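You operate a simulated robot arm through the tools that you are given. There is no shell and no other tool. Be economical: measure what you need, move in short steps, check, and stop when the job is done.

You are at the controls of a simulated two-armed robot. One attempt, no reset.

JOB
On the packing bench, fold the grey cloth in half.
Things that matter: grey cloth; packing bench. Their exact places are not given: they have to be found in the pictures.

Only the result counts: the job must be done as asked and must still hold three seconds after the hand-in. Knocking over, shifting, dropping, spilling or breaking anything else fails it. Flat cloth is picked up by pressing the open fingertips on it (5 to 10 N) and closing them slowly along it; thin cloth reads only 2 to 8 mm in the jaws.

ROBOT AND FRAMES
Two 7-joint arms with two-finger parallel grippers on one trunk, on a base that drives. Base frame: it is fixed to the floor where the robot stands at the start and does not move with it; the origin is under the middle of the robot, x ahead of it, y to its left, z up; the surface under the hand at the start is at about z = 800. Lengths are in mm, angles in rad, forces in N, time in s.
The left shoulder is at the start at [50, 187, 1085], the right one opposite. With the tool pointing down near the work surface each hand reaches from about 100 to 660 mm from the robot's upright axis, wherever it stands, measured 20 degrees to its own side. Places, roughly: packing bench [700, 800, 800]. Payload 3.43 kg a hand.
The tool frame of a hand sits at the grasp point between the pads (the TCP): z along the fingers, y along the line on which they close. The tips reach 30 mm beyond it. The gripper opens to 94 mm. The fingers are 28 mm wide and 10 mm thick; the gripper's body (50 by 96 mm) begins 55 mm behind the TCP.
Orientation is that of the tool frame in the base frame, as [roll, pitch, yaw] about the fixed x, y, z axes, in that order (R = Rz(yaw) Ry(pitch) Rx(roll)). With the fingers straight down and closing along the base's y, the tool's x points along the base's -x, its y along +y and its z along -z.

CONTROLS
- The arms move only by the tool servo_tool. It takes "left_increments", "right_increments" or both (then of equal length, played together; a hand with none holds still); each is text: rows parted by semicolons, each of 7 numbers parted by spaces: the shift along the tool's x, y, z in mm, then the turn, a rotation vector about the tool's x, y, z in rad, then the gripper command, from -1 (fully open) to 1 (shut), values between in proportion. In form: dx dy dz ax ay az grip; .... A call has 1 to 10 rows; each row is the pose to reach, as a shift and turn from the pose commanded when the call began, along the tool's axes at that moment. A row lasts 0.2 s, in which the tool goes at most 50 mm and 0.15 rad; a call with a longer step from one row to the next is refused whole, and so is a gripper value outside its range. Where a pose cannot be reached the arm comes as near as it can. A force on the tool above 40 N (or 10 N above the force at the start of the call, whichever is more), or a blocked arm, ends the call early, and 0.2 s more pass. The fingers move at their own pace (about 153 mm/s each) and stop on an object; they squeeze with about 28 N. The grip force told is the motor's: it shows also when the fingers shut on nothing. Time passes only in rows, and 0.2 s behind the last, so rows that repeat a pose let the fingers close. The reply holds the time, the measured pose of the TCP, the force on the tool along the base axes, the opening and the grip force, in the units named above and with some noise, with the torque about the TCP (base axes, N m) and any sound that the robot's microphone picked up.
- Cameras (640 x 400 px; columns grow to the right, rows downward): "scene" is now at [134, 7.3, 1254]; the picture's right is [0.08, -1.00, 0.00], its down [-0.65, -0.05, -0.76] and it looks along [0.75, 0.06, -0.65] (base axes); focal length 293 px, centre (320, 200). "left" rides on the left gripper at [76, -14, -103] in its tool frame; the picture's right is [0.18, 0.98, 0.00], its down [-0.75, 0.14, -0.64] and it looks along [-0.63, 0.12, 0.77] (tool axes); focal length 243 px, centre (320, 200). "right" rides on the right gripper at [76, 14, -102] in its tool frame; the picture's right is [-0.18, 0.98, 0.00], its down [-0.75, -0.14, -0.64] and it looks along [-0.63, -0.12, 0.77] (tool axes); focal length 243 px, centre (320, 200).
- grab_frame(camera): a new picture of that camera. The clock stands still meanwhile.
- lift_body(by): slides the trunk up (or, below 0, down) by that many mm; the arms and the scene camera ride with it, the base frame stays. It gives what a move gives, with no picture.
- roll_base(legs): drives the robot by 1 to 6 legs, each [ahead, left, turn to the left] in mm, mm and rad, along the robot's own axes; the way and the turn of a leg run together, so that a leg with both is an arc; at most 1500 mm and 3.142 rad a leg. The arms and the cameras ride along, it lands a little off, and it stops where it bumps. It gives what a move gives.
- aim_head(pan, tilt): turns the head with the scene camera to pan (to the left, within 1.396 rad either way) and tilt (down, from -0.506 to 1.204), counted from straight ahead of the robot. It gives what a move gives.
- probe_pixels(camera, pixels): for up to 12 pixels [column, row] of the newest picture of that camera ("zoom" is the newest enlarged one), the place [x, y, z] in the base frame of the surface seen there, good to about 3 mm, but the place of the scene camera against the robot may be out by one fixed shift of up to 25 mm in any direction. The clock stands still meanwhile.
- zoom(camera, box): a new picture of the part [left, top, right, bottom] of that camera's present view, enlarged. The clock stands still meanwhile.
- finish_job(): hands the job in; it is judged then, once.

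Work in short steps. Measure before you move; look again where a grasp or a placing could have gone wrong, and mend it. You have 80 turns and 70 pictures in all, those below and enlarged ones among them. Open the grippers and draw the arms clear of the work before you hand the job in, unless the task says otherwise.

The tools are called after "Emit:" as a command line: name --argument value ..., lists and objects as JSON in quotes. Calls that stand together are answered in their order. servo_tool: Moves the arms, as the interface text tells. Its arguments: {"type":"object","properties":{"left_increments":{"type":"string"},"right_increments":{"type":"string"}},"required":[]} The other tools are called the same way: lift_body (by) slides the trunk up or down; roll_base (legs) drives the base; aim_head (pan, tilt) turns the head that bears the scene camera; grab_frame (camera) takes a picture; probe_pixels (camera, pixels) gives the place of the surface under pixels of a picture; zoom (camera, box) takes an enlarged picture of a part of a camera's view; finish_job () hands the job in.

At the start:

```text
time: 0.0
left_ee_pos: [446.3, 250.5, 977.9]
left_ee_rot: [-3.14, -0.001, -3.141]
left_force: [0.6, 0.7, -0.6]
left_wrist_torque: [0.02, 0.02, -0.03]
left_opening: 94.0
left_finger_force: 0.1
right_ee_pos: [440.1, -94.5, 960.7]
right_ee_rot: [-3.14, 0.001, 3.14]
right_force: [0.0, -0.3, -0.1]
right_wrist_torque: [0.02, 0.05, -0.01]
right_opening: 94.2
right_finger_force: 0.0
trunk travel left (down, up): [-300.0, 132.0]
robot x, y, heading: [2.1, -0.6, 0.002]
head pan, tilt: [0.082, 0.714]
```

scene: 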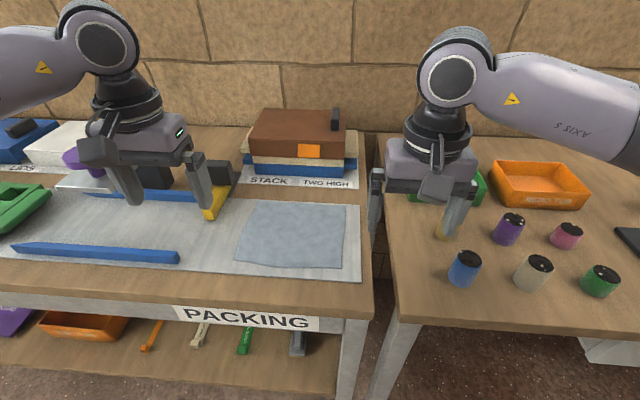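
right: 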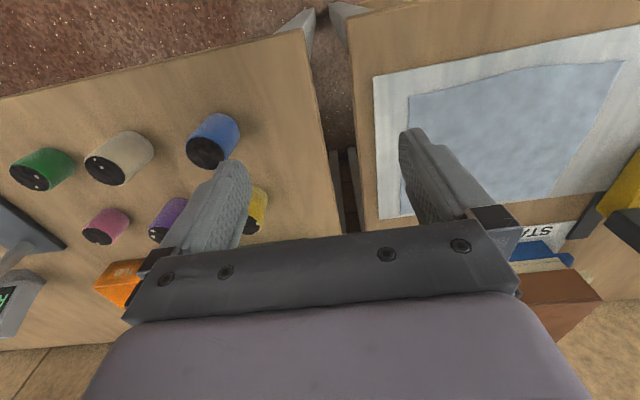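
left: 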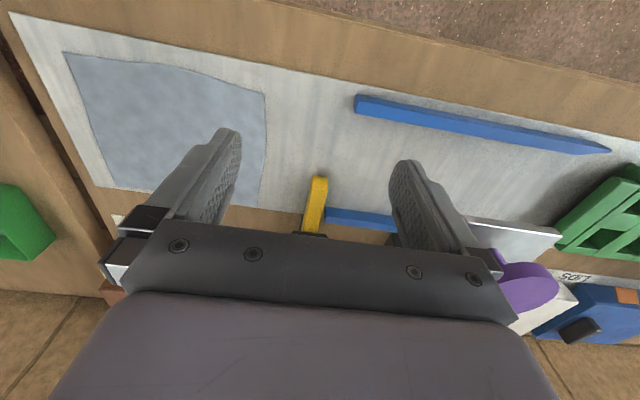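

The grey cloth lies on the bench's mat at about (290,235) in the scene picture. I'll probe its corners and its surroundings in the scene and left pictures.

Emit:
probe_pixels --camera "scene" --pixels '[[252, 203], [345, 206], [342, 266], [236, 260], [290, 235], [355, 275], [300, 275], [225, 230], [300, 190], [220, 205], [365, 240], [320, 300]]'

Emit:
probe_pixels --camera "left" --pixels '[[66, 54], [263, 95], [258, 195], [115, 187], [150, 120], [180, 68], [30, 40], [318, 190]]'

Emit:
zoom --camera "scene" --box '[200, 180, 380, 300]'

```text
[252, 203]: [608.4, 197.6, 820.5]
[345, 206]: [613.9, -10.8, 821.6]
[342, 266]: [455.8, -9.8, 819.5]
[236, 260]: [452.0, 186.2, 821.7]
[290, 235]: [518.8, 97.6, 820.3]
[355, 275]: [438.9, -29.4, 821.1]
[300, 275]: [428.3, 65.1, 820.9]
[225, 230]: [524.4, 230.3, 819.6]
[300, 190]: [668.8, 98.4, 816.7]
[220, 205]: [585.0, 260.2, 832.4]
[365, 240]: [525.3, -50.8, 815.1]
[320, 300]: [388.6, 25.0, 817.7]
```

```text
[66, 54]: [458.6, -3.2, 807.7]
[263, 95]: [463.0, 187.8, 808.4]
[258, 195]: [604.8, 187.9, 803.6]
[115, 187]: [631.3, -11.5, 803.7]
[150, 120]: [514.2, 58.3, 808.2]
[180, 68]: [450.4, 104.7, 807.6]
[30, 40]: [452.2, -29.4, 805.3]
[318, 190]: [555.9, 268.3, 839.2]
```

```text
3.33 times, centred on (290, 240) of scene
```

zoom: 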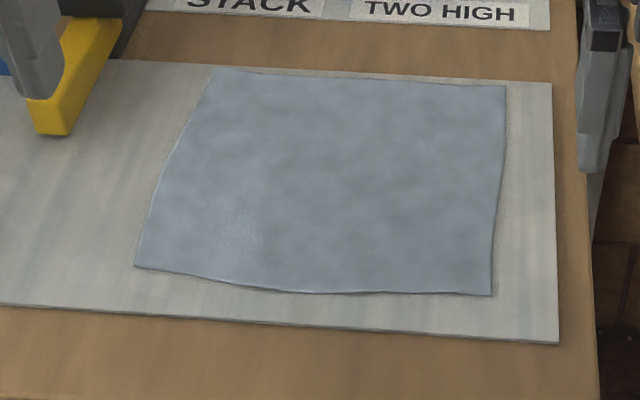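

The hand cameras put the cloth at about x 455–615, y −8–188, z ≈ 807; the scene camera reads about 13 mm high. I'll fold the near edge onto the far edge with one hand at each near corner, so first I'll drive 90 mm left to centre on the cloth.

Emit:
roll_base --legs '[[0, 90, 0]]'

```text
time: 1.5
left_ee_pos: [446.5, 340.5, 978.3]
left_ee_rot: [3.14, -0.001, -3.139]
left_force: [1.0, 0.5, 0.0]
left_wrist_torque: [-0.04, 0.02, -0.01]
left_opening: 94.0
left_finger_force: 0.1
right_ee_pos: [440.4, -3.8, 961.7]
right_ee_rot: [-3.141, 0.001, -3.14]
right_force: [-0.5, 1.1, -0.3]
right_wrist_torque: [0.01, 0.02, -0.03]
right_opening: 94.1
right_finger_force: 0.0
trunk travel left (down, up): [-300.0, 132.0]
robot x, y, heading: [2.0, 88.0, 0.003]
head pan, tilt: [0.082, 0.714]
```

The base is now centred on the cloth. Next I'll turn both hands about 90° so they close along x, with the cameras outward, and move them over the near corners while still high.

Emit:
servo_tool --left_increments "-2 -17 0 0 0 0.15 -1; -4 -34 0 0 0 0.3 -1; -6 -51 0 0 0 0.45 -1; -8 -68 0 0 0 0.6 -1; -10 -85 0 0 0 0.75 -1; -12 -102 0 0 0 0.9 -1; -14 -119 0 0 0 1.05 -1; -16 -136 0 0 0 1.2 -1; -18 -153 0 0 0 1.35 -1; -20 -168 0 0 0 1.5 -1" --right_increments "-2 1 0 0 0 -0.15 -1; -5 2 0 0 0 -0.3 -1; -8 3 0 0 0 -0.45 -1; -10 4 0 0 0 -0.6 -1; -13 5 0 0 0 -0.75 -1; -16 7 0 0 0 -0.9 -1; -18 8 0 0 0 -1.05 -1; -20 9 0 0 0 -1.2 -1; -23 10 0 0 0 -1.35 -1; -26 12 0 0 0 -1.5 -1"

```text
time: 3.7
left_ee_pos: [328.0, 198.4, 1046.6]
left_ee_rot: [3.128, -0.001, 1.661]
left_force: [-1.6, 0.3, 0.6]
left_wrist_torque: [-0.01, -0.18, -0.03]
left_opening: 94.1
left_finger_force: 0.0
left hand out of reach, approached as far as the arm can: row 7, 8, 9, 10
right_ee_pos: [382.2, -13.6, 1032.4]
right_ee_rot: [3.122, 0.023, -1.876]
right_force: [-1.9, 0.2, 1.3]
right_wrist_torque: [0.04, -0.14, -0.03]
right_opening: 93.8
right_finger_force: 0.1
right hand out of reach, approached as far as the arm can: row 8, 9, 10
trunk travel left (down, up): [-300.0, 132.0]
robot x, y, heading: [0.2, 90.1, 0.0]
head pan, tilt: [0.082, 0.714]
```

Both hands stopped short, backed off and higher. To see whether the pose comes into reach lower down, I'll step down 50 mm and check where they go.

Emit:
servo_tool --left_increments "0 0 25 0 0 0 -1; 0 0 50 0 0 0 -1" --right_increments "0 0 25 0 0 0 -1; 0 0 50 0 0 0 -1"

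```text
time: 4.3
left_ee_pos: [327.4, 199.7, 998.1]
left_ee_rot: [3.139, -0.002, 1.645]
left_force: [0.9, 0.4, 0.2]
left_wrist_torque: [0.0, -0.01, -0.01]
left_opening: 93.9
left_finger_force: 0.2
left hand out of reach, approached as far as the arm can: row 1, 2
right_ee_pos: [386.2, -11.6, 979.6]
right_ee_rot: [3.114, 0.022, -1.876]
right_force: [0.0, -0.1, -0.3]
right_wrist_torque: [-0.02, -0.02, 0.01]
right_opening: 94.0
right_finger_force: 0.1
trunk travel left (down, up): [-300.0, 132.0]
robot x, y, heading: [-1.5, 90.8, 0.0]
head pan, tilt: [0.082, 0.714]
```

The commands count from the pose actually reached. I'll now move forward in x along tool y, and lower a bit more.

Emit:
servo_tool --left_increments "-5 30 10 0 0 0 -1; -10 60 20 0 0 0 -1; -20 90 30 0 0 0 -1; -30 115 40 0 0 0 -1; -38 135 50 0 0 0 -1" --right_increments "0 15 10 0 0 -0.05 -1; 0 30 20 0 0 0.1 -1; 0 45 30 0 0 0.2 -1; 0 60 40 0 0 0.3 -1; 0 75 50 0 0 0.3 -1"

```text
time: 5.5
left_ee_pos: [329.8, 197.2, 996.8]
left_ee_rot: [-3.14, 0.002, 1.649]
left_force: [0.0, 0.8, -1.1]
left_wrist_torque: [0.02, 0.05, 0.01]
left_opening: 94.1
left_finger_force: 0.1
left hand out of reach, approached as far as the arm can: row 1, 2, 3, 4, 5
right_ee_pos: [314.0, 11.7, 932.2]
right_ee_rot: [3.108, 0.012, -2.18]
right_force: [-0.6, 0.3, -0.3]
right_wrist_torque: [0.04, 0.01, 0.01]
right_opening: 94.0
right_finger_force: 0.1
trunk travel left (down, up): [-300.0, 132.0]
robot x, y, heading: [1.6, 89.2, 0.004]
head pan, tilt: [0.082, 0.714]
```

The outward turn runs into joint limits, with the left hand stuck at x≈330. I'll use a 45° diagonal pinch into each corner instead, turning the hands the other way while keeping them well apart and high.

Emit:
servo_tool --left_increments "2 10 0 0 0 -0.15 -1; 5 20 0 0 0 -0.3 -1; 7 30 0 0 0 -0.45 -1; 10 40 5 0 0 -0.6 -1; 12 50 10 0 0 -0.75 -1; 15 60 15 0 0 -0.9 -1; 17 70 20 0 0 -1.05 -1; 20 80 25 0 0 -1.2 -1; 22 90 30 0 0 -1.35 -1; 25 103 37 0 0 -1.5 -1" --right_increments "-1 -13 -3 0 0 0.15 -1; -3 -26 -6 0 0 0.3 -1; -4 -39 -9 0 0 0.45 -1; -6 -52 -12 0 0 0.6 -1; -7 -65 -15 0 0 0.75 -1; -9 -78 -18 0 0 0.9 -1; -10 -91 -21 0 0 1.05 -1; -12 -104 -24 0 0 1.2 -1; -13 -117 -26 0 0 1.35 -1; -15 -131 -28 0 0 1.5 -1"

```text
time: 7.7
left_ee_pos: [432.8, 231.1, 958.4]
left_ee_rot: [-3.141, 0.001, -3.137]
left_force: [-0.3, 0.2, -0.1]
left_wrist_torque: [0.0, 0.0, 0.02]
left_opening: 94.2
left_finger_force: 0.0
right_ee_pos: [429.6, -51.2, 957.0]
right_ee_rot: [3.129, -0.032, 2.601]
right_force: [-0.9, 0.3, 0.0]
right_wrist_torque: [0.0, 0.03, 0.01]
right_opening: 93.9
right_finger_force: 0.1
trunk travel left (down, up): [-300.0, 132.0]
robot x, y, heading: [-1.4, 91.2, -0.003]
head pan, tilt: [0.082, 0.714]
```

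Both poses are reachable this way. I'll turn further inward to see how much yaw is available.

Emit:
servo_tool --left_increments "0 0 0 0 0 -0.15 -1; 0 0 0 0 0 -0.3 -1; 0 0 0 0 0 -0.45 -1; 0 0 0 0 0 -0.6 -1; 0 0 0 0 0 -0.75 -1; 0 0 0 0 0 -0.9 -1; 0 0 0 0 0 -1.05 -1; 0 0 0 0 0 -1.2 -1" --right_increments "0 0 0 0 0 0.1 -1; 0 0 0 0 0 0.2 -1; 0 0 0 0 0 0.3 -1; 0 0 0 0 0 0.4 -1; 0 0 0 0 0 0.5 -1; 0 0 0 0 0 0.6 -1; 0 0 0 0 0 0.66 -1; 0 0 0 0 0 0.66 -1"

Emit:
grab_frame --camera "scene"

Emit:
grab_frame --camera "left"

Emit:
grab_frame --camera "right"

```text
time: 9.5
left_ee_pos: [433.8, 229.9, 958.9]
left_ee_rot: [3.14, 0.0, -1.936]
left_force: [0.4, -0.1, -0.8]
left_wrist_torque: [0.01, 0.03, -0.02]
left_opening: 94.1
left_finger_force: 0.0
right_ee_pos: [430.5, -51.3, 956.4]
right_ee_rot: [-3.132, -0.033, 1.944]
right_force: [-0.1, 0.2, 0.0]
right_wrist_torque: [0.01, -0.01, 0.02]
right_opening: 93.9
right_finger_force: 0.0
trunk travel left (down, up): [-300.0, 132.0]
robot x, y, heading: [-3.0, 92.2, -0.003]
head pan, tilt: [0.082, 0.714]
```

```text
65 pictures are left
```

scene: 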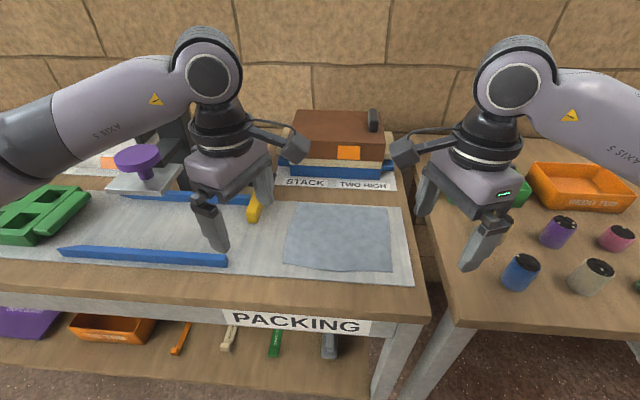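

```text
64 pictures are left
```

left: 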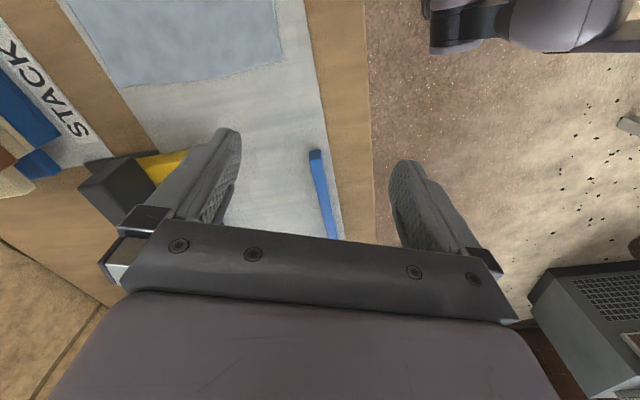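

```text
63 pictures are left
```

right: 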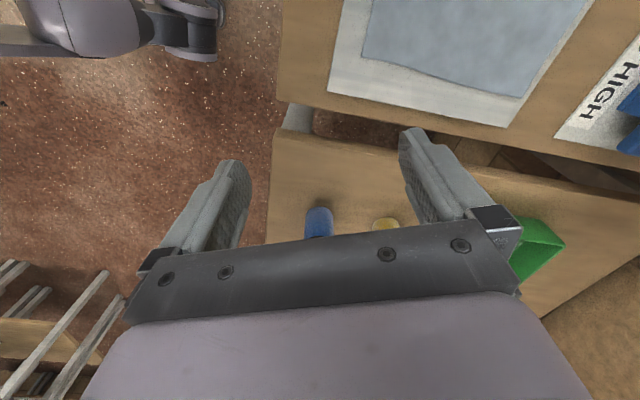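

Symmetric inward turning would make the wrist cameras meet, as they poke about 80 mm inward. I'll give both hands the same base yaw turn of +0.9, left inward and right outward, so the cameras run parallel. The right hand turns first.

Emit:
servo_tool --left_increments "0 0 0 0 0 0.1 -1; 0 0 0 0 0 0.2 -1; 0 0 0 0 0 0.3 -1; 0 0 0 0 0 0.3 -1; 0 0 0 0 0 0.3 -1; 0 0 0 0 0 0.3 -1; 0 0 0 0 0 0.3 -1; 0 0 0 0 0 0.3 -1; 0 0 0 0 0 0.3 -1; 0 0 0 0 0 0.3 -1" --right_increments "0 0 0 0 0 -0.15 -1; 0 0 0 0 0 -0.3 -1; 0 0 0 0 0 -0.45 -1; 0 0 0 0 0 -0.6 -1; 0 0 0 0 0 -0.75 -1; 0 0 0 0 0 -0.9 -1; 0 0 0 0 0 -1.05 -1; 0 0 0 0 0 -1.2 -1; 0 0 0 0 0 -1.35 -1; 0 0 0 0 0 -1.5 -1"

```text
time: 11.7
left_ee_pos: [433.4, 230.1, 959.2]
left_ee_rot: [-3.141, 0.0, -2.241]
left_force: [-0.6, 0.7, -0.9]
left_wrist_torque: [-0.03, -0.01, -0.01]
left_opening: 94.1
left_finger_force: 0.1
right_ee_pos: [429.9, -51.3, 956.1]
right_ee_rot: [3.109, -0.011, -2.834]
right_force: [0.0, 0.3, 0.0]
right_wrist_torque: [0.01, 0.0, 0.01]
right_opening: 94.0
right_finger_force: 0.0
trunk travel left (down, up): [-300.0, 132.0]
robot x, y, heading: [1.5, 90.4, 0.002]
head pan, tilt: [0.082, 0.714]
```

Now I'll bring both over the near corners at z≈900 with the jaws narrowed to about 33 mm.

Emit:
servo_tool --left_increments "4 -13 12 0 0 0 0.3; 8 -26 24 0 0 0 0.3; 13 -39 36 0 0 0 0.3; 17 -52 48 0 0 0 0.3; 21 -63 59 0 0 0 0.3" --right_increments "-11 8 12 0 0 -0.12 0.3; -22 17 24 0 0 -0.24 0.3; -33 26 36 0 0 -0.36 0.3; -44 34 47 0 0 -0.48 0.3; -55 42 56 0 0 -0.6 0.3"

Emit:
grab_frame --camera "scene"

Emit:
grab_frame --camera "left"

Emit:
grab_frame --camera "right"

```text
time: 12.9
left_ee_pos: [469.1, 174.6, 899.9]
left_ee_rot: [-3.141, 0.0, -2.241]
left_force: [0.6, 0.7, -0.3]
left_wrist_torque: [0.0, -0.01, 0.01]
left_opening: 32.9
left_finger_force: 0.1
right_ee_pos: [469.9, 6.6, 901.3]
right_ee_rot: [3.109, 0.009, -2.236]
right_force: [0.5, 0.1, 0.0]
right_wrist_torque: [0.0, -0.02, 0.0]
right_opening: 32.8
right_finger_force: 0.1
trunk travel left (down, up): [-300.0, 132.0]
robot x, y, heading: [0.2, 90.8, -0.001]
head pan, tilt: [0.082, 0.714]
```

```text
62 pictures are left
```

scene: 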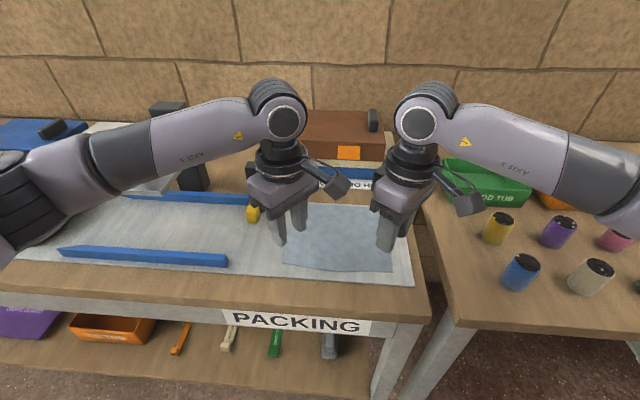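

```text
61 pictures are left
```

left: 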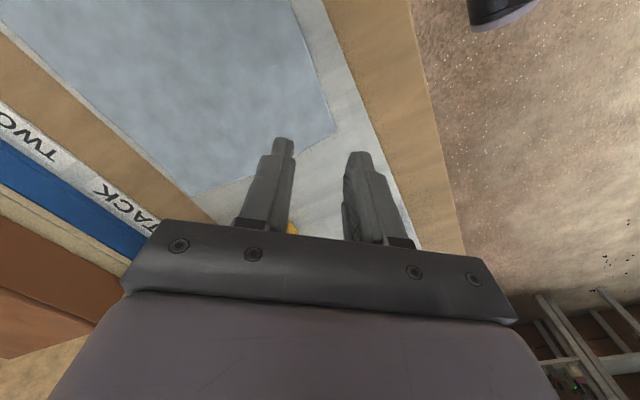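

```text
60 pictures are left
```

right: 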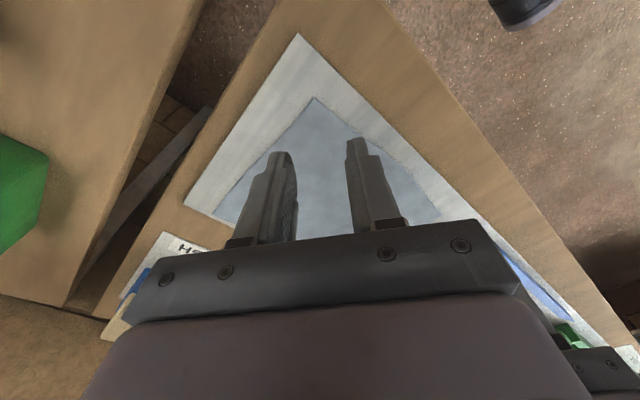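

Both hands are placed. I'll probe the near corners and edges with the hand cameras.

Emit:
probe_pixels --camera "left" --pixels '[[335, 129], [312, 65], [200, 190], [290, 10]]'

Emit:
probe_pixels --camera "right" --pixels '[[316, 101], [400, 175], [222, 215], [260, 165]]'

Emit:
servo_tool --left_increments "-15 -18 0 0 0 0 0.3; -29 -37 0 0 0 0 0.3; -44 -55 0 0 0 0 0.3; -58 -73 0 0 0 0 0.3; -73 -92 0 0 0 0 0.3; -87 -110 0 0 0 0 0.3" --right_increments "-15 -18 0 0 0 0 0.3; -29 -37 0 0 0 0 0.3; -44 -55 0 0 0 0 0.3; -58 -73 0 0 0 0 0.3; -73 -92 0 0 0 0 0.3; -87 -110 0 0 0 0 0.3"

```text
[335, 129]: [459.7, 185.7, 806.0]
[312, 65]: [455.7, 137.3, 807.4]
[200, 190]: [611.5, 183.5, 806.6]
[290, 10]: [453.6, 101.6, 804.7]
```

```text
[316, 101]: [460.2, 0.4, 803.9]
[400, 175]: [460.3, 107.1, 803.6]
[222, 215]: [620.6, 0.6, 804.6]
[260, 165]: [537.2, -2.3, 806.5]
```

```text
time: 14.3
left_ee_pos: [609.0, 173.2, 900.8]
left_ee_rot: [3.141, 0.0, -2.243]
left_force: [0.7, -1.0, 0.0]
left_wrist_torque: [-0.01, 0.0, -0.01]
left_opening: 32.6
left_finger_force: 0.0
right_ee_pos: [492.7, 6.8, 901.7]
right_ee_rot: [3.111, 0.011, -2.237]
right_force: [0.3, -0.2, 0.4]
right_wrist_torque: [0.04, 0.03, -0.02]
right_opening: 33.0
right_finger_force: 0.0
right hand out of reach, approached as far as the arm can: row 2, 3, 4, 5, 6
trunk travel left (down, up): [-300.0, 132.0]
robot x, y, heading: [0.0, 92.8, -0.002]
head pan, tilt: [0.082, 0.714]
```

The dry run shows the right arm runs out at x≈493 with this yaw. I'll test it at the far spot with less outward turn (about 0.4).

Emit:
servo_tool --right_increments "0 0 0 0 0 0.15 0.3; 0 0 0 0 0 0.3 0.3; -12 -15 0 0 0 0.45 0.3; -24 -31 0 0 0 0.5 0.3; -36 -46 0 0 0 0.5 0.3; -48 -61 0 0 0 0.5 0.3; -60 -76 0 0 0 0.5 0.3; -72 -92 0 0 0 0.5 0.3"

```text
time: 16.1
left_ee_pos: [608.9, 175.2, 901.1]
left_ee_rot: [-3.141, -0.001, -2.243]
left_force: [-0.1, 1.0, 0.0]
left_wrist_torque: [-0.02, 0.01, -0.01]
left_opening: 33.1
left_finger_force: 0.2
right_ee_pos: [599.4, 6.2, 898.8]
right_ee_rot: [3.108, -0.006, -2.738]
right_force: [0.2, 0.3, -0.6]
right_wrist_torque: [0.01, 0.0, -0.03]
right_opening: 32.8
right_finger_force: 0.0
right hand out of reach, approached as far as the arm can: row 8
trunk travel left (down, up): [-300.0, 132.0]
robot x, y, heading: [-0.2, 91.2, 0.002]
head pan, tilt: [0.082, 0.714]
```

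With less outward turn it almost reaches the far spot, while turned inward reaches well. I'll go symmetric at 0.55 rad inward, which leaves about 60 mm between the cameras, and return above the near corners.

Emit:
servo_tool --left_increments "11 14 0 0 0 0.1 0.3; 22 28 0 0 0 0.2 0.3; 33 42 0 0 0 0.3 0.3; 44 56 0 0 0 0.35 0.3; 55 70 0 0 0 0.35 0.3; 66 84 0 0 0 0.35 0.3; 76 97 0 0 0 0.35 0.3; 86 110 0 0 0 0.35 0.3" --right_increments "15 7 0 0.0 0 0.12 0.3; 30 13 0 0.01 0 0.24 0.3; 45 20 0 0.01 0 0.36 0.3; 60 26 0 0.02 0 0.48 0.3; 74 33 0 0.02 0 0.6 0.3; 89 39 0 0.03 0 0.72 0.3; 104 46 0 0.03 0 0.84 0.3; 118 52 0 0.03 0 0.955 0.3"

Emit:
grab_frame --camera "scene"

Emit:
grab_frame --camera "left"

Emit:
grab_frame --camera "right"

```text
time: 17.9
left_ee_pos: [469.6, 175.0, 900.0]
left_ee_rot: [-3.141, 0.0, -2.591]
left_force: [0.5, -0.7, -0.8]
left_wrist_torque: [-0.03, -0.02, 0.0]
left_opening: 32.8
left_finger_force: 0.1
right_ee_pos: [470.2, 7.1, 901.5]
right_ee_rot: [-3.13, -0.018, 2.589]
right_force: [-0.6, -0.1, -0.2]
right_wrist_torque: [-0.01, 0.02, 0.0]
right_opening: 33.1
right_finger_force: 0.1
trunk travel left (down, up): [-300.0, 132.0]
robot x, y, heading: [-0.7, 88.8, -0.004]
head pan, tilt: [0.082, 0.714]
```

```text
59 pictures are left
```

scene: 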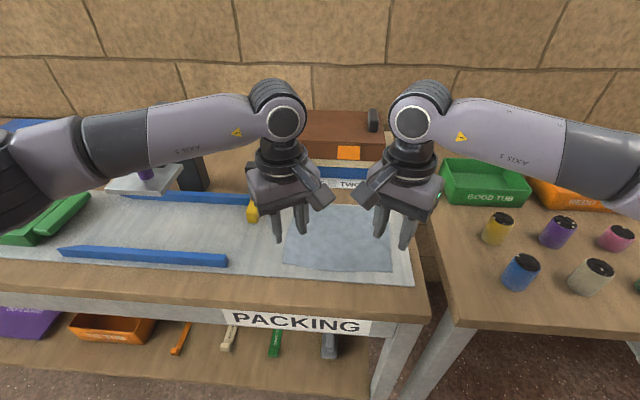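

```text
58 pictures are left
```

left: 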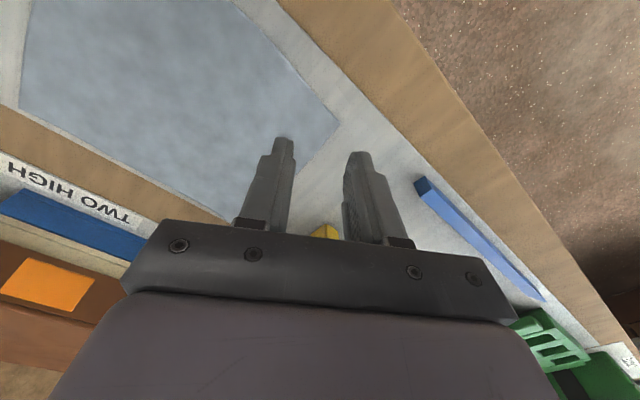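

```text
57 pictures are left
```

right: 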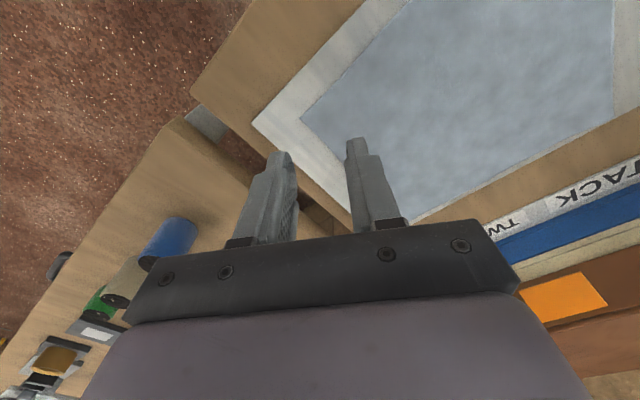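

The cameras still clear each other by about 25 mm. I'll probe the corners in these views: left (340,125), right (301,122).

Emit:
probe_pixels --camera "left" --pixels '[[337, 125], [300, 78], [309, 160]]'

Emit:
probe_pixels --camera "right" --pixels '[[304, 121], [340, 84], [322, 142], [400, 210]]'

```text
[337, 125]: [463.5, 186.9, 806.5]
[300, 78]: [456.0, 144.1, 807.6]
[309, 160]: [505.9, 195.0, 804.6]
```

```text
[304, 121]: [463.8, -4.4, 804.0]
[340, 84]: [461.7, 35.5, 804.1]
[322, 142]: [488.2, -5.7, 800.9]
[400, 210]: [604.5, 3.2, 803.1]
```

The corners are at about (460,188) and (461,−6), surface ≈805, so contact is at TCP z≈835. I'll descend to about 839.

Emit:
servo_tool --left_increments "-3 -2 20 0 0 0 0.3; -3 -2 40 0 0 0 0.3; -3 -2 55 0 0 0 0.3; -3 -2 61 0 0 0 0.3" --right_increments "-3 3 20 -0.011 -0.018 0 0.3; -3 3 40 -0.011 -0.018 0 0.3; -3 3 56 -0.011 -0.018 0 0.3; -3 3 62.5 -0.011 -0.018 0 0.3"

```text
time: 18.9
left_ee_pos: [473.9, 175.8, 839.1]
left_ee_rot: [-3.141, 0.002, -2.591]
left_force: [0.2, -0.5, -0.3]
left_wrist_torque: [0.02, 0.0, -0.01]
left_opening: 33.0
left_finger_force: 0.1
right_ee_pos: [474.9, 10.1, 837.4]
right_ee_rot: [-3.14, 0.0, 2.591]
right_force: [-1.2, -0.9, 0.3]
right_wrist_torque: [-0.02, -0.03, -0.03]
right_opening: 33.0
right_finger_force: 0.0
trunk travel left (down, up): [-300.0, 132.0]
robot x, y, heading: [0.0, 91.2, -0.005]
head pan, tilt: [0.082, 0.714]
```

No contact yet. I'll step down gently, reading the force.

Emit:
servo_tool --left_increments "0 0 1.5 0 0 0 0.3; 0 0 3 0 0 0 0.3; 0 0 3 0 0 0 0.3" --right_increments "0 0 1 0 0 0 0.3; 0 0 2 0 0 0 0.3; 0 0 2 0 0 0 0.3"

Emit:
grab_frame --camera "left"

Emit:
grab_frame --camera "right"

```text
time: 19.7
left_ee_pos: [473.2, 176.3, 836.4]
left_ee_rot: [3.141, 0.0, -2.589]
left_force: [-0.1, -1.4, 0.3]
left_wrist_torque: [0.0, -0.04, -0.01]
left_opening: 32.9
left_finger_force: 0.2
right_ee_pos: [473.7, 9.2, 836.2]
right_ee_rot: [-3.139, 0.001, 2.59]
right_force: [0.2, -0.8, -0.8]
right_wrist_torque: [-0.03, -0.01, 0.02]
right_opening: 32.9
right_finger_force: 0.1
trunk travel left (down, up): [-300.0, 132.0]
robot x, y, heading: [-3.7, 91.9, -0.001]
head pan, tilt: [0.082, 0.714]
```

```text
56 pictures are left
```

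left: 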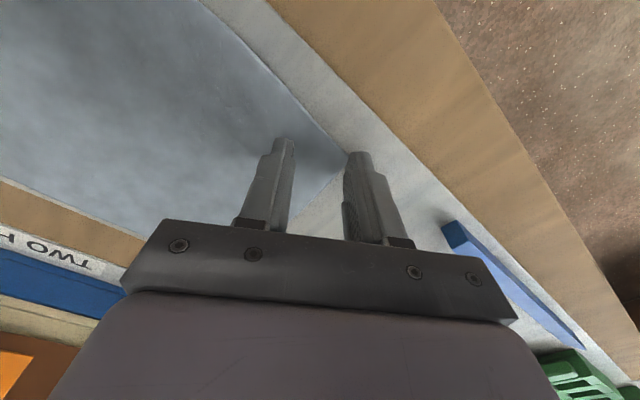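

```text
55 pictures are left
```

right: 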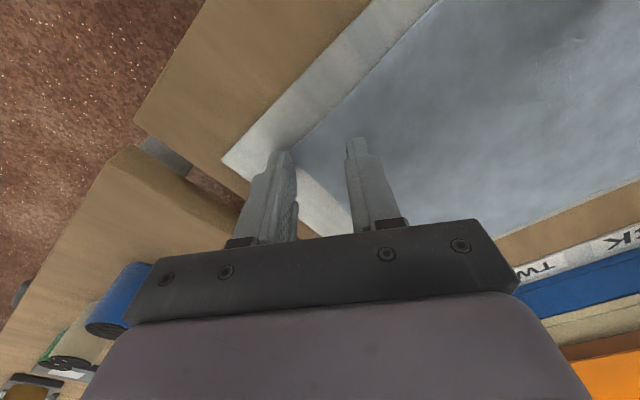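

The outer fingertips are just off the cloth corners (left tip 358,155; right tip 285,152). I'll lift slightly, narrow to about 24 mm, shift inward about 8 mm, and lower again to a light press.

Emit:
servo_tool --left_increments "0 0 -6 0 0 0 0.49; -3.3 -8 -6 0 0 0 0.49; -3.3 -8 -2 0 0 0 0.49; -3.3 -8 1 0 0 0 0.49; -3.3 -8 2 0 0 0 0.49; -3.3 -8 2 0 0 0 0.49" --right_increments "0 0 -6 0 0 0 0.49; -3.3 8 -6 0 0 0 0.49; -3.3 8 -2 0 0 0 0.49; -3.3 8 1 0 0 0 0.49; -3.3 8 2 0 0 0 0.49; -3.3 8 2 0 0 0 0.49"

```text
time: 21.1
left_ee_pos: [481.6, 170.4, 835.5]
left_ee_rot: [-3.141, 0.001, -2.589]
left_force: [-0.8, 0.6, 10.9]
left_wrist_torque: [0.15, 0.12, -0.01]
left_opening: 24.1
left_finger_force: 0.5
right_ee_pos: [480.9, 14.6, 835.4]
right_ee_rot: [3.141, 0.0, 2.589]
right_force: [0.2, 0.5, 0.4]
right_wrist_torque: [-0.01, 0.01, 0.02]
right_opening: 24.1
right_finger_force: 0.1
trunk travel left (down, up): [-300.0, 132.0]
robot x, y, heading: [-2.3, 90.5, 0.003]
head pan, tilt: [0.082, 0.714]
```

Left presses at 11 N; right isn't touching yet. I'll ease the left slightly and lower the right.

Emit:
servo_tool --left_increments "0 0 -0.2 0 0 0 0.49; 0 0 -0.2 0 0 0 0.49" --right_increments "0 0 0.5 0 0 0 0.49; 0 0 1 0 0 0 0.49"

```text
time: 21.7
left_ee_pos: [480.4, 170.7, 836.3]
left_ee_rot: [-3.14, 0.001, -2.589]
left_force: [2.0, -0.2, 12.5]
left_wrist_torque: [0.18, 0.01, -0.03]
left_opening: 23.8
left_finger_force: 0.2
right_ee_pos: [480.8, 14.1, 836.4]
right_ee_rot: [-3.141, 0.002, 2.591]
right_force: [0.0, 0.0, 5.8]
right_wrist_torque: [-0.06, 0.05, 0.01]
right_opening: 24.0
right_finger_force: 0.1
trunk travel left (down, up): [-300.0, 132.0]
robot x, y, heading: [0.1, 89.8, -0.001]
head pan, tilt: [0.082, 0.714]
```

Right 5.8 N, left 12.5 N. I'll ease the left a touch and close both slowly.

Emit:
servo_tool --left_increments "0 0 -0.4 0 0 0 0.54; 0 0 -0.5 0 0 0 0.59; 0 0 -0.5 0 0 0 0.64; 0 0 -0.5 0 0 0 0.69; 0 0 -0.5 0 0 0 0.74; 0 0 -0.5 0 0 0 0.8; 0 0 -0.5 0 0 0 0.86; 0 0 -0.5 0 0 0 0.93; 0 0 -0.5 0 0 0 1; 0 0 -0.5 0 0 0 1" --right_increments "0 0 0.2 0 0 0 0.54; 0 0 0.2 0 0 0 0.59; 0 0 0.2 0 0 0 0.64; 0 0 0.2 0 0 0 0.69; 0 0 0.2 0 0 0 0.74; 0 0 0.2 0 0 0 0.8; 0 0 0.2 0 0 0 0.86; 0 0 0.2 0 0 0 0.93; 0 0 0.2 0 0 0 1; 0 0 0.2 0 0 0 1"

Emit:
grab_frame --camera "left"

Emit:
grab_frame --camera "right"

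```text
time: 23.9
left_ee_pos: [479.1, 170.3, 835.3]
left_ee_rot: [-3.14, 0.002, -2.59]
left_force: [0.3, 0.3, 4.6]
left_wrist_torque: [0.02, 0.01, 0.0]
left_opening: 0.0
left_finger_force: 27.6
right_ee_pos: [479.4, 15.0, 835.8]
right_ee_rot: [3.141, 0.002, 2.592]
right_force: [-1.9, -0.9, 20.5]
right_wrist_torque: [-0.07, 0.18, 0.04]
right_opening: 2.3
right_finger_force: 28.3
trunk travel left (down, up): [-300.0, 132.0]
robot x, y, heading: [-0.1, 89.6, -0.003]
head pan, tilt: [0.082, 0.714]
```

```text
54 pictures are left
```

left: 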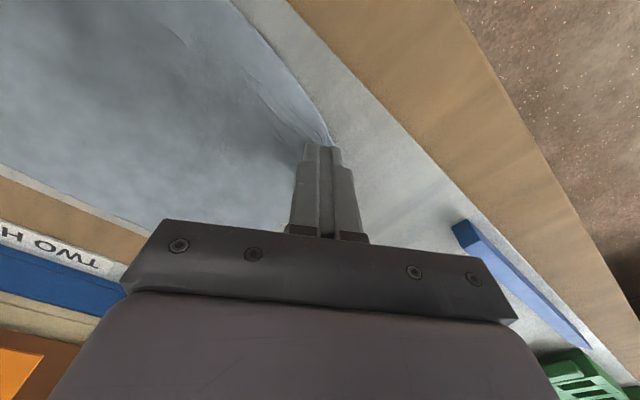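

```text
53 pictures are left
```

right: 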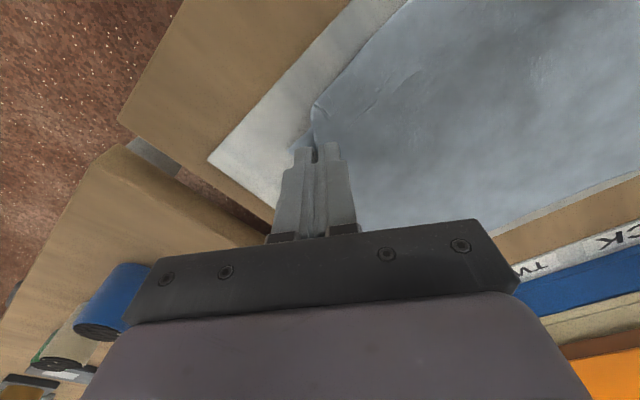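

Right holds cloth (2.3 mm), while left closed on nothing. I'll keep the right shut, lift and reopen the left, and look.

Emit:
servo_tool --left_increments "0 0 -4 0 0 0 1; 0 0 -10 0 0 0 0.8; 0 0 -20 0 0 0 0.4; 0 0 -20 0 0 0 0.4" --right_increments "0 0 -0.5 0 0 0 1; 0 0 -1 0 0 0 1; 0 0 -1 0 0 0 1; 0 0 -1 0 0 0 1"

Emit:
zoom --camera "left" --box '[200, 50, 440, 200]'

```text
time: 24.9
left_ee_pos: [479.2, 170.0, 854.5]
left_ee_rot: [-3.141, 0.0, -2.59]
left_force: [-0.8, 0.1, 1.3]
left_wrist_torque: [0.02, -0.01, 0.0]
left_opening: 28.1
left_finger_force: 0.1
right_ee_pos: [480.1, 13.9, 834.2]
right_ee_rot: [3.141, 0.001, 2.59]
right_force: [0.0, -0.5, 15.2]
right_wrist_torque: [-0.03, 0.06, -0.02]
right_opening: 2.0
right_finger_force: 27.8
trunk travel left (down, up): [-300.0, 132.0]
robot x, y, heading: [-1.7, 92.5, 0.003]
head pan, tilt: [0.082, 0.714]
```

```text
2.67 times, centred on (320, 125) of left
```

zoom: 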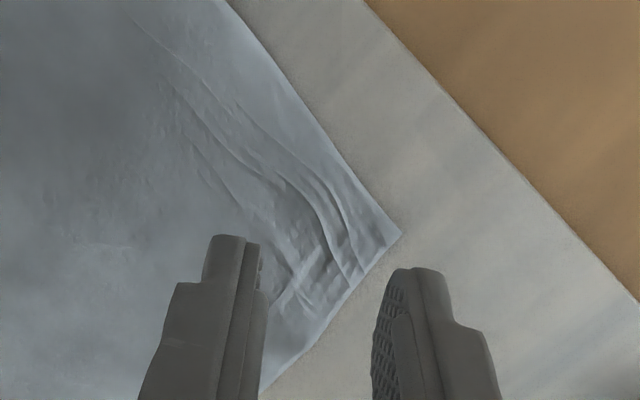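

The left corner is wrinkled but free, at (400,233) in the zoom. I'll probe it.

Emit:
probe_pixels --camera "zoom" --pixels '[[394, 232], [335, 150], [300, 350], [320, 250], [230, 150]]'

```text
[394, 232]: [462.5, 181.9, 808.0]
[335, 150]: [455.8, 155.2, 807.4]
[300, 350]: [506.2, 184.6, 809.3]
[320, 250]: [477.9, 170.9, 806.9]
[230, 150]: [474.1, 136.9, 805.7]
```

Corner at about (462,183). I'll shift the left inward to about (488,164), reduce its turn to 0.4 to keep the cameras apart, narrow to 20 mm, and lower.

Emit:
servo_tool --left_increments "-2 -5 0 0 0 0.08 0.57; -4.5 -10 0 0 0 0.15 0.57; -4.5 -10 10 0 0 0.15 0.57; -4.5 -10 16 0 0 0.15 0.57; -4.5 -10 18 0 0 0.15 0.57; -4.5 -10 19 0 0 0.15 0.57; -4.5 -10 19 0 0 0.15 0.57"

Emit:
zoom --camera "left" --box '[200, 50, 440, 200]'

Emit:
grab_frame --camera "scene"

```text
time: 26.5
left_ee_pos: [487.9, 164.9, 836.5]
left_ee_rot: [3.141, 0.0, -2.74]
left_force: [0.1, 0.1, 0.3]
left_wrist_torque: [0.05, -0.02, 0.0]
left_opening: 20.3
left_finger_force: 0.1
right_ee_pos: [479.8, 13.1, 835.6]
right_ee_rot: [-3.141, 0.001, 2.587]
right_force: [-1.0, 0.6, 12.5]
right_wrist_torque: [-0.01, 0.09, -0.01]
right_opening: 2.1
right_finger_force: 28.1
trunk travel left (down, up): [-300.0, 132.0]
robot x, y, heading: [1.5, 87.8, -0.001]
head pan, tilt: [0.082, 0.714]
```

```text
2.67 times, centred on (320, 125) of left
```

zoom: 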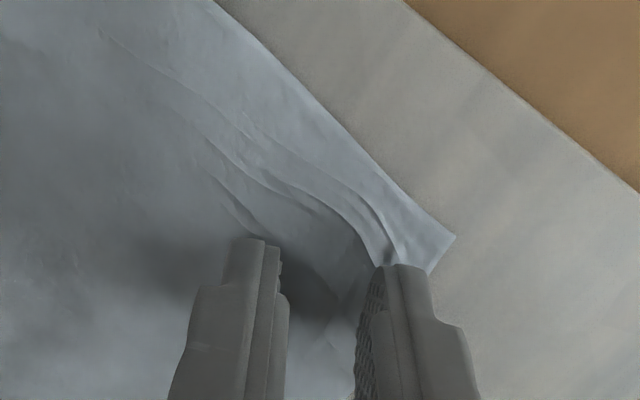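

```text
50 pictures are left
```

scene: 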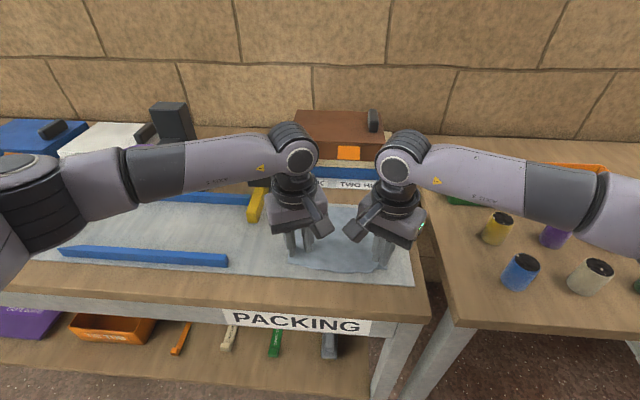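

Both left fingers are over cloth now. I'll press to about 8 N.

Emit:
servo_tool --left_increments "0 0 0.7 0 0 0 0.57; 0 0 1.3 0 0 0 0.57; 0 0 1.3 0 0 0 0.57"

```text
time: 27.3
left_ee_pos: [490.1, 164.7, 835.9]
left_ee_rot: [-3.14, 0.002, -2.738]
left_force: [0.2, 0.1, 3.9]
left_wrist_torque: [0.08, 0.05, -0.01]
left_opening: 20.3
left_finger_force: 0.4
right_ee_pos: [479.5, 14.0, 836.1]
right_ee_rot: [3.141, 0.002, 2.59]
right_force: [-0.9, 0.4, 11.1]
right_wrist_torque: [0.06, 0.11, -0.01]
right_opening: 2.1
right_finger_force: 27.6
trunk travel left (down, up): [-300.0, 132.0]
robot x, y, heading: [3.1, 89.5, 0.003]
head pan, tilt: [0.082, 0.714]
```

3.9 N on the left. I'll press slightly more while closing slowly.

Emit:
servo_tool --left_increments "0 0 0.5 0 0 0 0.57; 0 0 0.7 0 0 0 0.62; 0 0 0.7 0 0 0 0.67; 0 0 0.7 0 0 0 0.72; 0 0 0.7 0 0 0 0.77; 0 0 0.7 0 0 0 0.82; 0 0 0.7 0 0 0 0.88; 0 0 0.7 0 0 0 0.94; 0 0 0.7 0 0 0 1; 0 0 0.7 0 0 0 1"

Emit:
zoom --camera "left" --box '[200, 50, 440, 200]'

```text
time: 29.5
left_ee_pos: [489.1, 164.2, 835.1]
left_ee_rot: [-3.138, 0.001, -2.74]
left_force: [-0.3, -0.9, 15.3]
left_wrist_torque: [0.05, 0.08, 0.01]
left_opening: 1.6
left_finger_force: 27.9
right_ee_pos: [481.0, 13.5, 835.1]
right_ee_rot: [-3.141, 0.002, 2.589]
right_force: [1.1, 1.8, 4.5]
right_wrist_torque: [0.05, 0.03, -0.04]
right_opening: 2.3
right_finger_force: 28.0
trunk travel left (down, up): [-300.0, 132.0]
robot x, y, heading: [0.1, 91.2, 0.001]
head pan, tilt: [0.082, 0.714]
```

```text
2.67 times, centred on (320, 125) of left
```

zoom: 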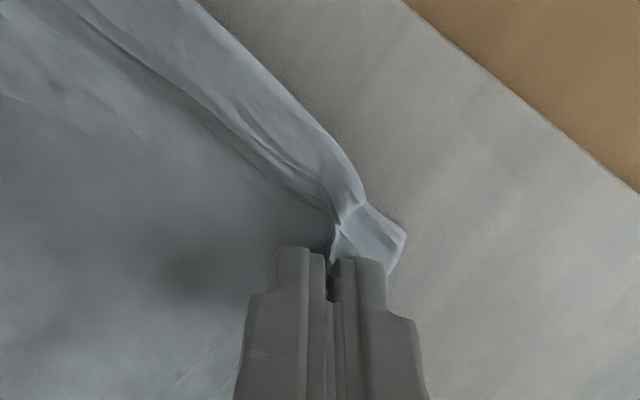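

Both jaws now read cloth (1.6 and 2.3 mm). I'll begin the fold with an arc up and forward to mid-way, about 45 mm high, then look.

Emit:
servo_tool --left_increments "-2 -1 -7 0 0 0 1; -2.5 -1 -14 0 0 0 1; -5 -2.3 -20 0 0 0 1; -9 -4 -26 0 0 0 1; -14 -6 -31 0 0 0 1; -19 -8 -36 0 0 0 1; -26 -11 -40 0 0 0 1; -33 -14 -43 0 0 0 1; -40 -17 -45 0 0 0 1; -48 -20 -46 0 0 0 1" --right_increments "-2 1 -7 0 0 0 1; -2.5 1.6 -14 0 0 0 1; -5 3 -20 0 0 0 1; -9 5.8 -26 0 0 0 1; -14 9 -31 0 0 0 1; -20 12.6 -36 0 0 0 1; -27 17 -40 0 0 0 1; -34 21 -43 0 0 0 1; -41 25.5 -45 0 0 0 1; -49 30.5 -46 0 0 0 1"

Emit:
grab_frame --camera "scene"

Emit:
grab_frame --camera "left"

Emit:
grab_frame --camera "right"

```text
time: 31.7
left_ee_pos: [542.3, 165.0, 879.1]
left_ee_rot: [-3.14, -0.001, -2.741]
left_force: [1.4, -2.9, 0.0]
left_wrist_torque: [-0.07, -0.03, 0.08]
left_opening: 1.6
left_finger_force: 28.2
right_ee_pos: [539.3, 14.8, 880.5]
right_ee_rot: [-3.14, -0.001, 2.589]
right_force: [-0.4, 3.3, 0.7]
right_wrist_torque: [0.11, -0.02, -0.03]
right_opening: 2.0
right_finger_force: 27.5
trunk travel left (down, up): [-300.0, 132.0]
robot x, y, heading: [-1.0, 89.5, 0.002]
head pan, tilt: [0.082, 0.714]
```

```text
48 pictures are left
```

scene: 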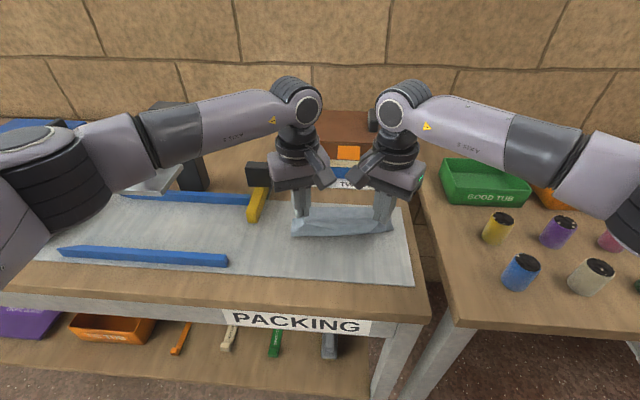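

```text
47 pictures are left
```

left: 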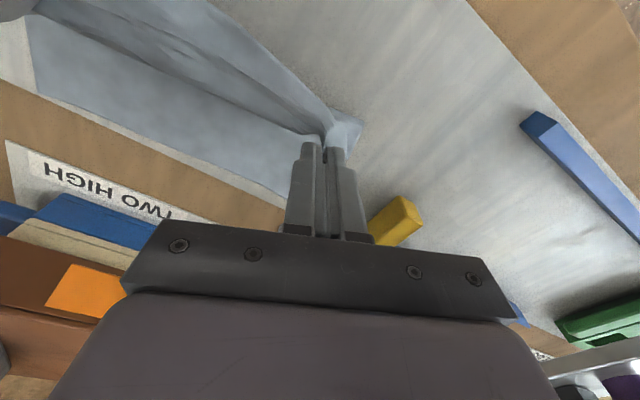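

```text
46 pictures are left
```

right: 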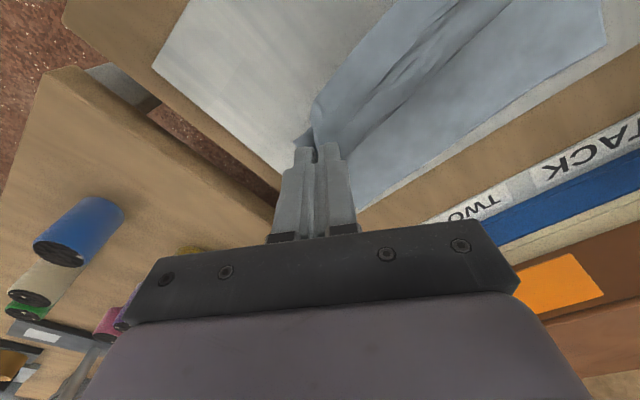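

Both corners came up with the edge. I'll zoom in to see how the free edge hangs.

Emit:
zoom --camera "scene" --box '[250, 170, 430, 290]'

```text
3.33 times, centred on (340, 230) of scene
```

zoom: 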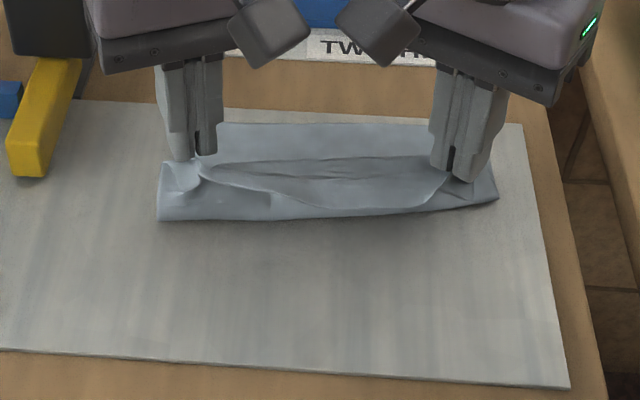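

The cloth follows nicely. I'll continue the second half of the arc forward and down to just above the far edge.

Emit:
servo_tool --left_increments "-8 -3.5 1 0 0 0 1; -16 -7 3 0 0 0 1; -24 -10 7 0 0 0 1; -31 -13 12 0 0 0 1; -37 -16 18 0 0 0 1; -42 -18 24 0 0 0 1; -45 -19 30 0 0 0 1; -47 -20 36 0 0 0 1; -47 -20 39 0 0 0 1; -47 -20 39 0 0 0 1" --right_increments "-8 5 1 0 0 0 1; -16 10 3 0 0 0 1; -24 15 7 0 0 0 1; -31 19 12 0 0 0 1; -38 23.5 18 0 0 0 1; -43 26.5 24 0 0 0 1; -46 28.4 30 0 0 0 1; -48 29.6 36 0 0 0 1; -48 29.6 40 0 0 0 1; -48 29.6 40 0 0 0 1"

Emit:
zoom --camera "scene" --box '[250, 170, 430, 290]'

Emit:
grab_frame --camera "left"

Emit:
grab_frame --camera "right"

```text
time: 33.9
left_ee_pos: [591.9, 165.2, 840.2]
left_ee_rot: [3.141, 0.0, -2.74]
left_force: [0.4, -2.7, 0.3]
left_wrist_torque: [-0.1, -0.01, 0.02]
left_opening: 1.6
left_finger_force: 28.3
right_ee_pos: [595.6, 14.5, 840.4]
right_ee_rot: [-3.14, 0.0, 2.591]
right_force: [-0.6, 3.1, 0.1]
right_wrist_torque: [0.09, 0.02, 0.0]
right_opening: 2.0
right_finger_force: 28.4
trunk travel left (down, up): [-300.0, 132.0]
robot x, y, heading: [0.0, 92.7, -0.001]
head pan, tilt: [0.082, 0.714]
```

```text
3.33 times, centred on (340, 230) of scene
```

zoom: 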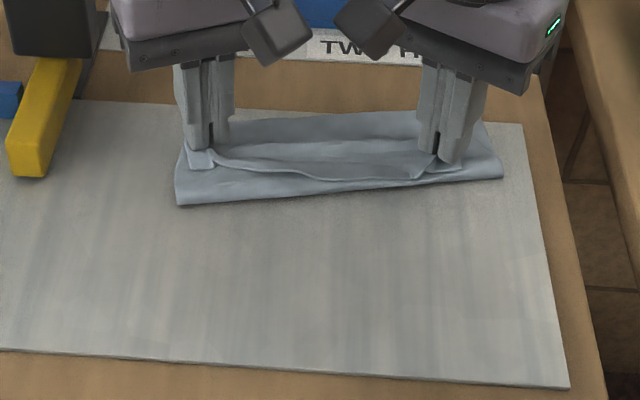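

```text
43 pictures are left
```

left: 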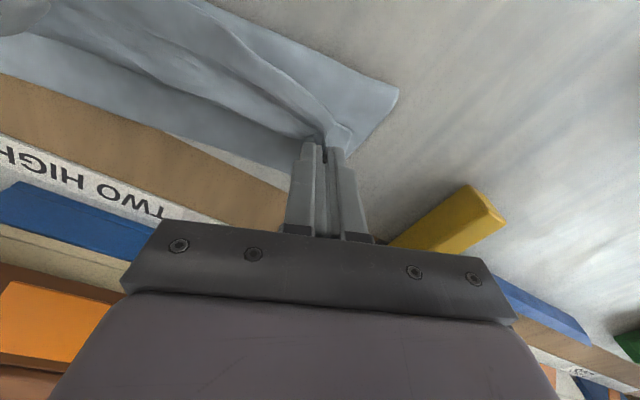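

```text
42 pictures are left
```

right: 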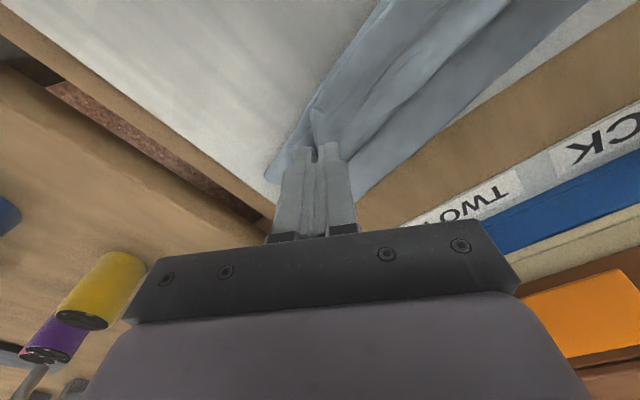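

The near edge's free tail is flopped back on top, toward the robot. I'll probe the fold line, tail and far edge.

Emit:
probe_pixels --camera "left" --pixels '[[396, 92], [280, 30], [250, 152], [60, 78], [352, 150], [240, 60], [200, 100]]'

Emit:
probe_pixels --camera "right" --pixels '[[268, 178], [330, 80], [370, 190], [500, 85], [400, 75], [400, 130]]'

```text
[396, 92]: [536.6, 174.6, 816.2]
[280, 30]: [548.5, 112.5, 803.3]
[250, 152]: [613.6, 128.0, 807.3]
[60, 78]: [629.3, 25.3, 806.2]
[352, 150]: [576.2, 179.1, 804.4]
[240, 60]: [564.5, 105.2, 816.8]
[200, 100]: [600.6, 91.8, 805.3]
```

```text
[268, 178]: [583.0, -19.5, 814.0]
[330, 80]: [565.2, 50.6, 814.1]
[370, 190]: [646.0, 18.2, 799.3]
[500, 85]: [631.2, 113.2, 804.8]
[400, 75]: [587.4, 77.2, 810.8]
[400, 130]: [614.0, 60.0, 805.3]
```

The right side of the fold looks further ahead (x≈583) than the left (≈537). I'll zoom the hand cameras for a clearer view before releasing.

Emit:
zoom --camera "right" --box '[240, 0, 560, 200]'

Emit:
zoom --camera "left" --box '[100, 0, 420, 200]'

```text
2.00 times, centred on (400, 100) of right
```

zoom: 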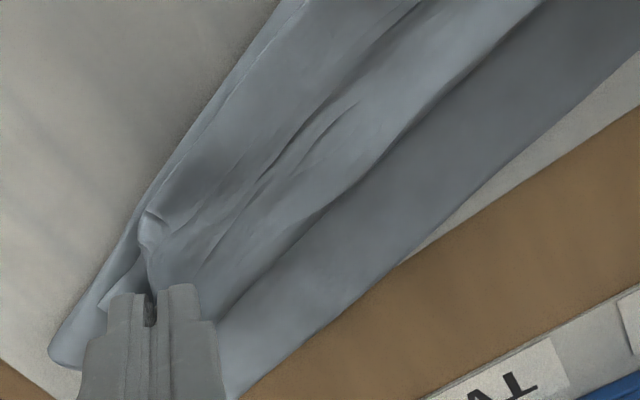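

```text
2.00 times, centred on (260, 100) of left
```

zoom: 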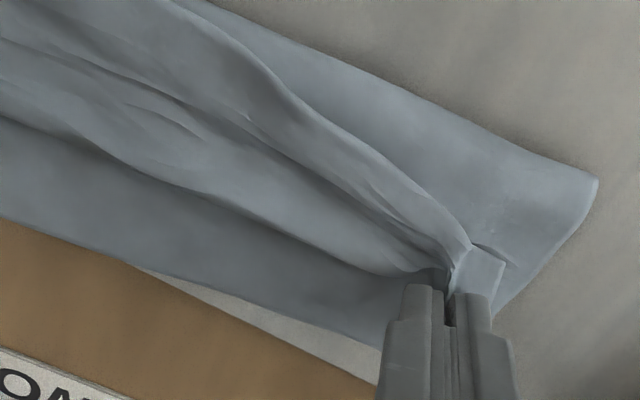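

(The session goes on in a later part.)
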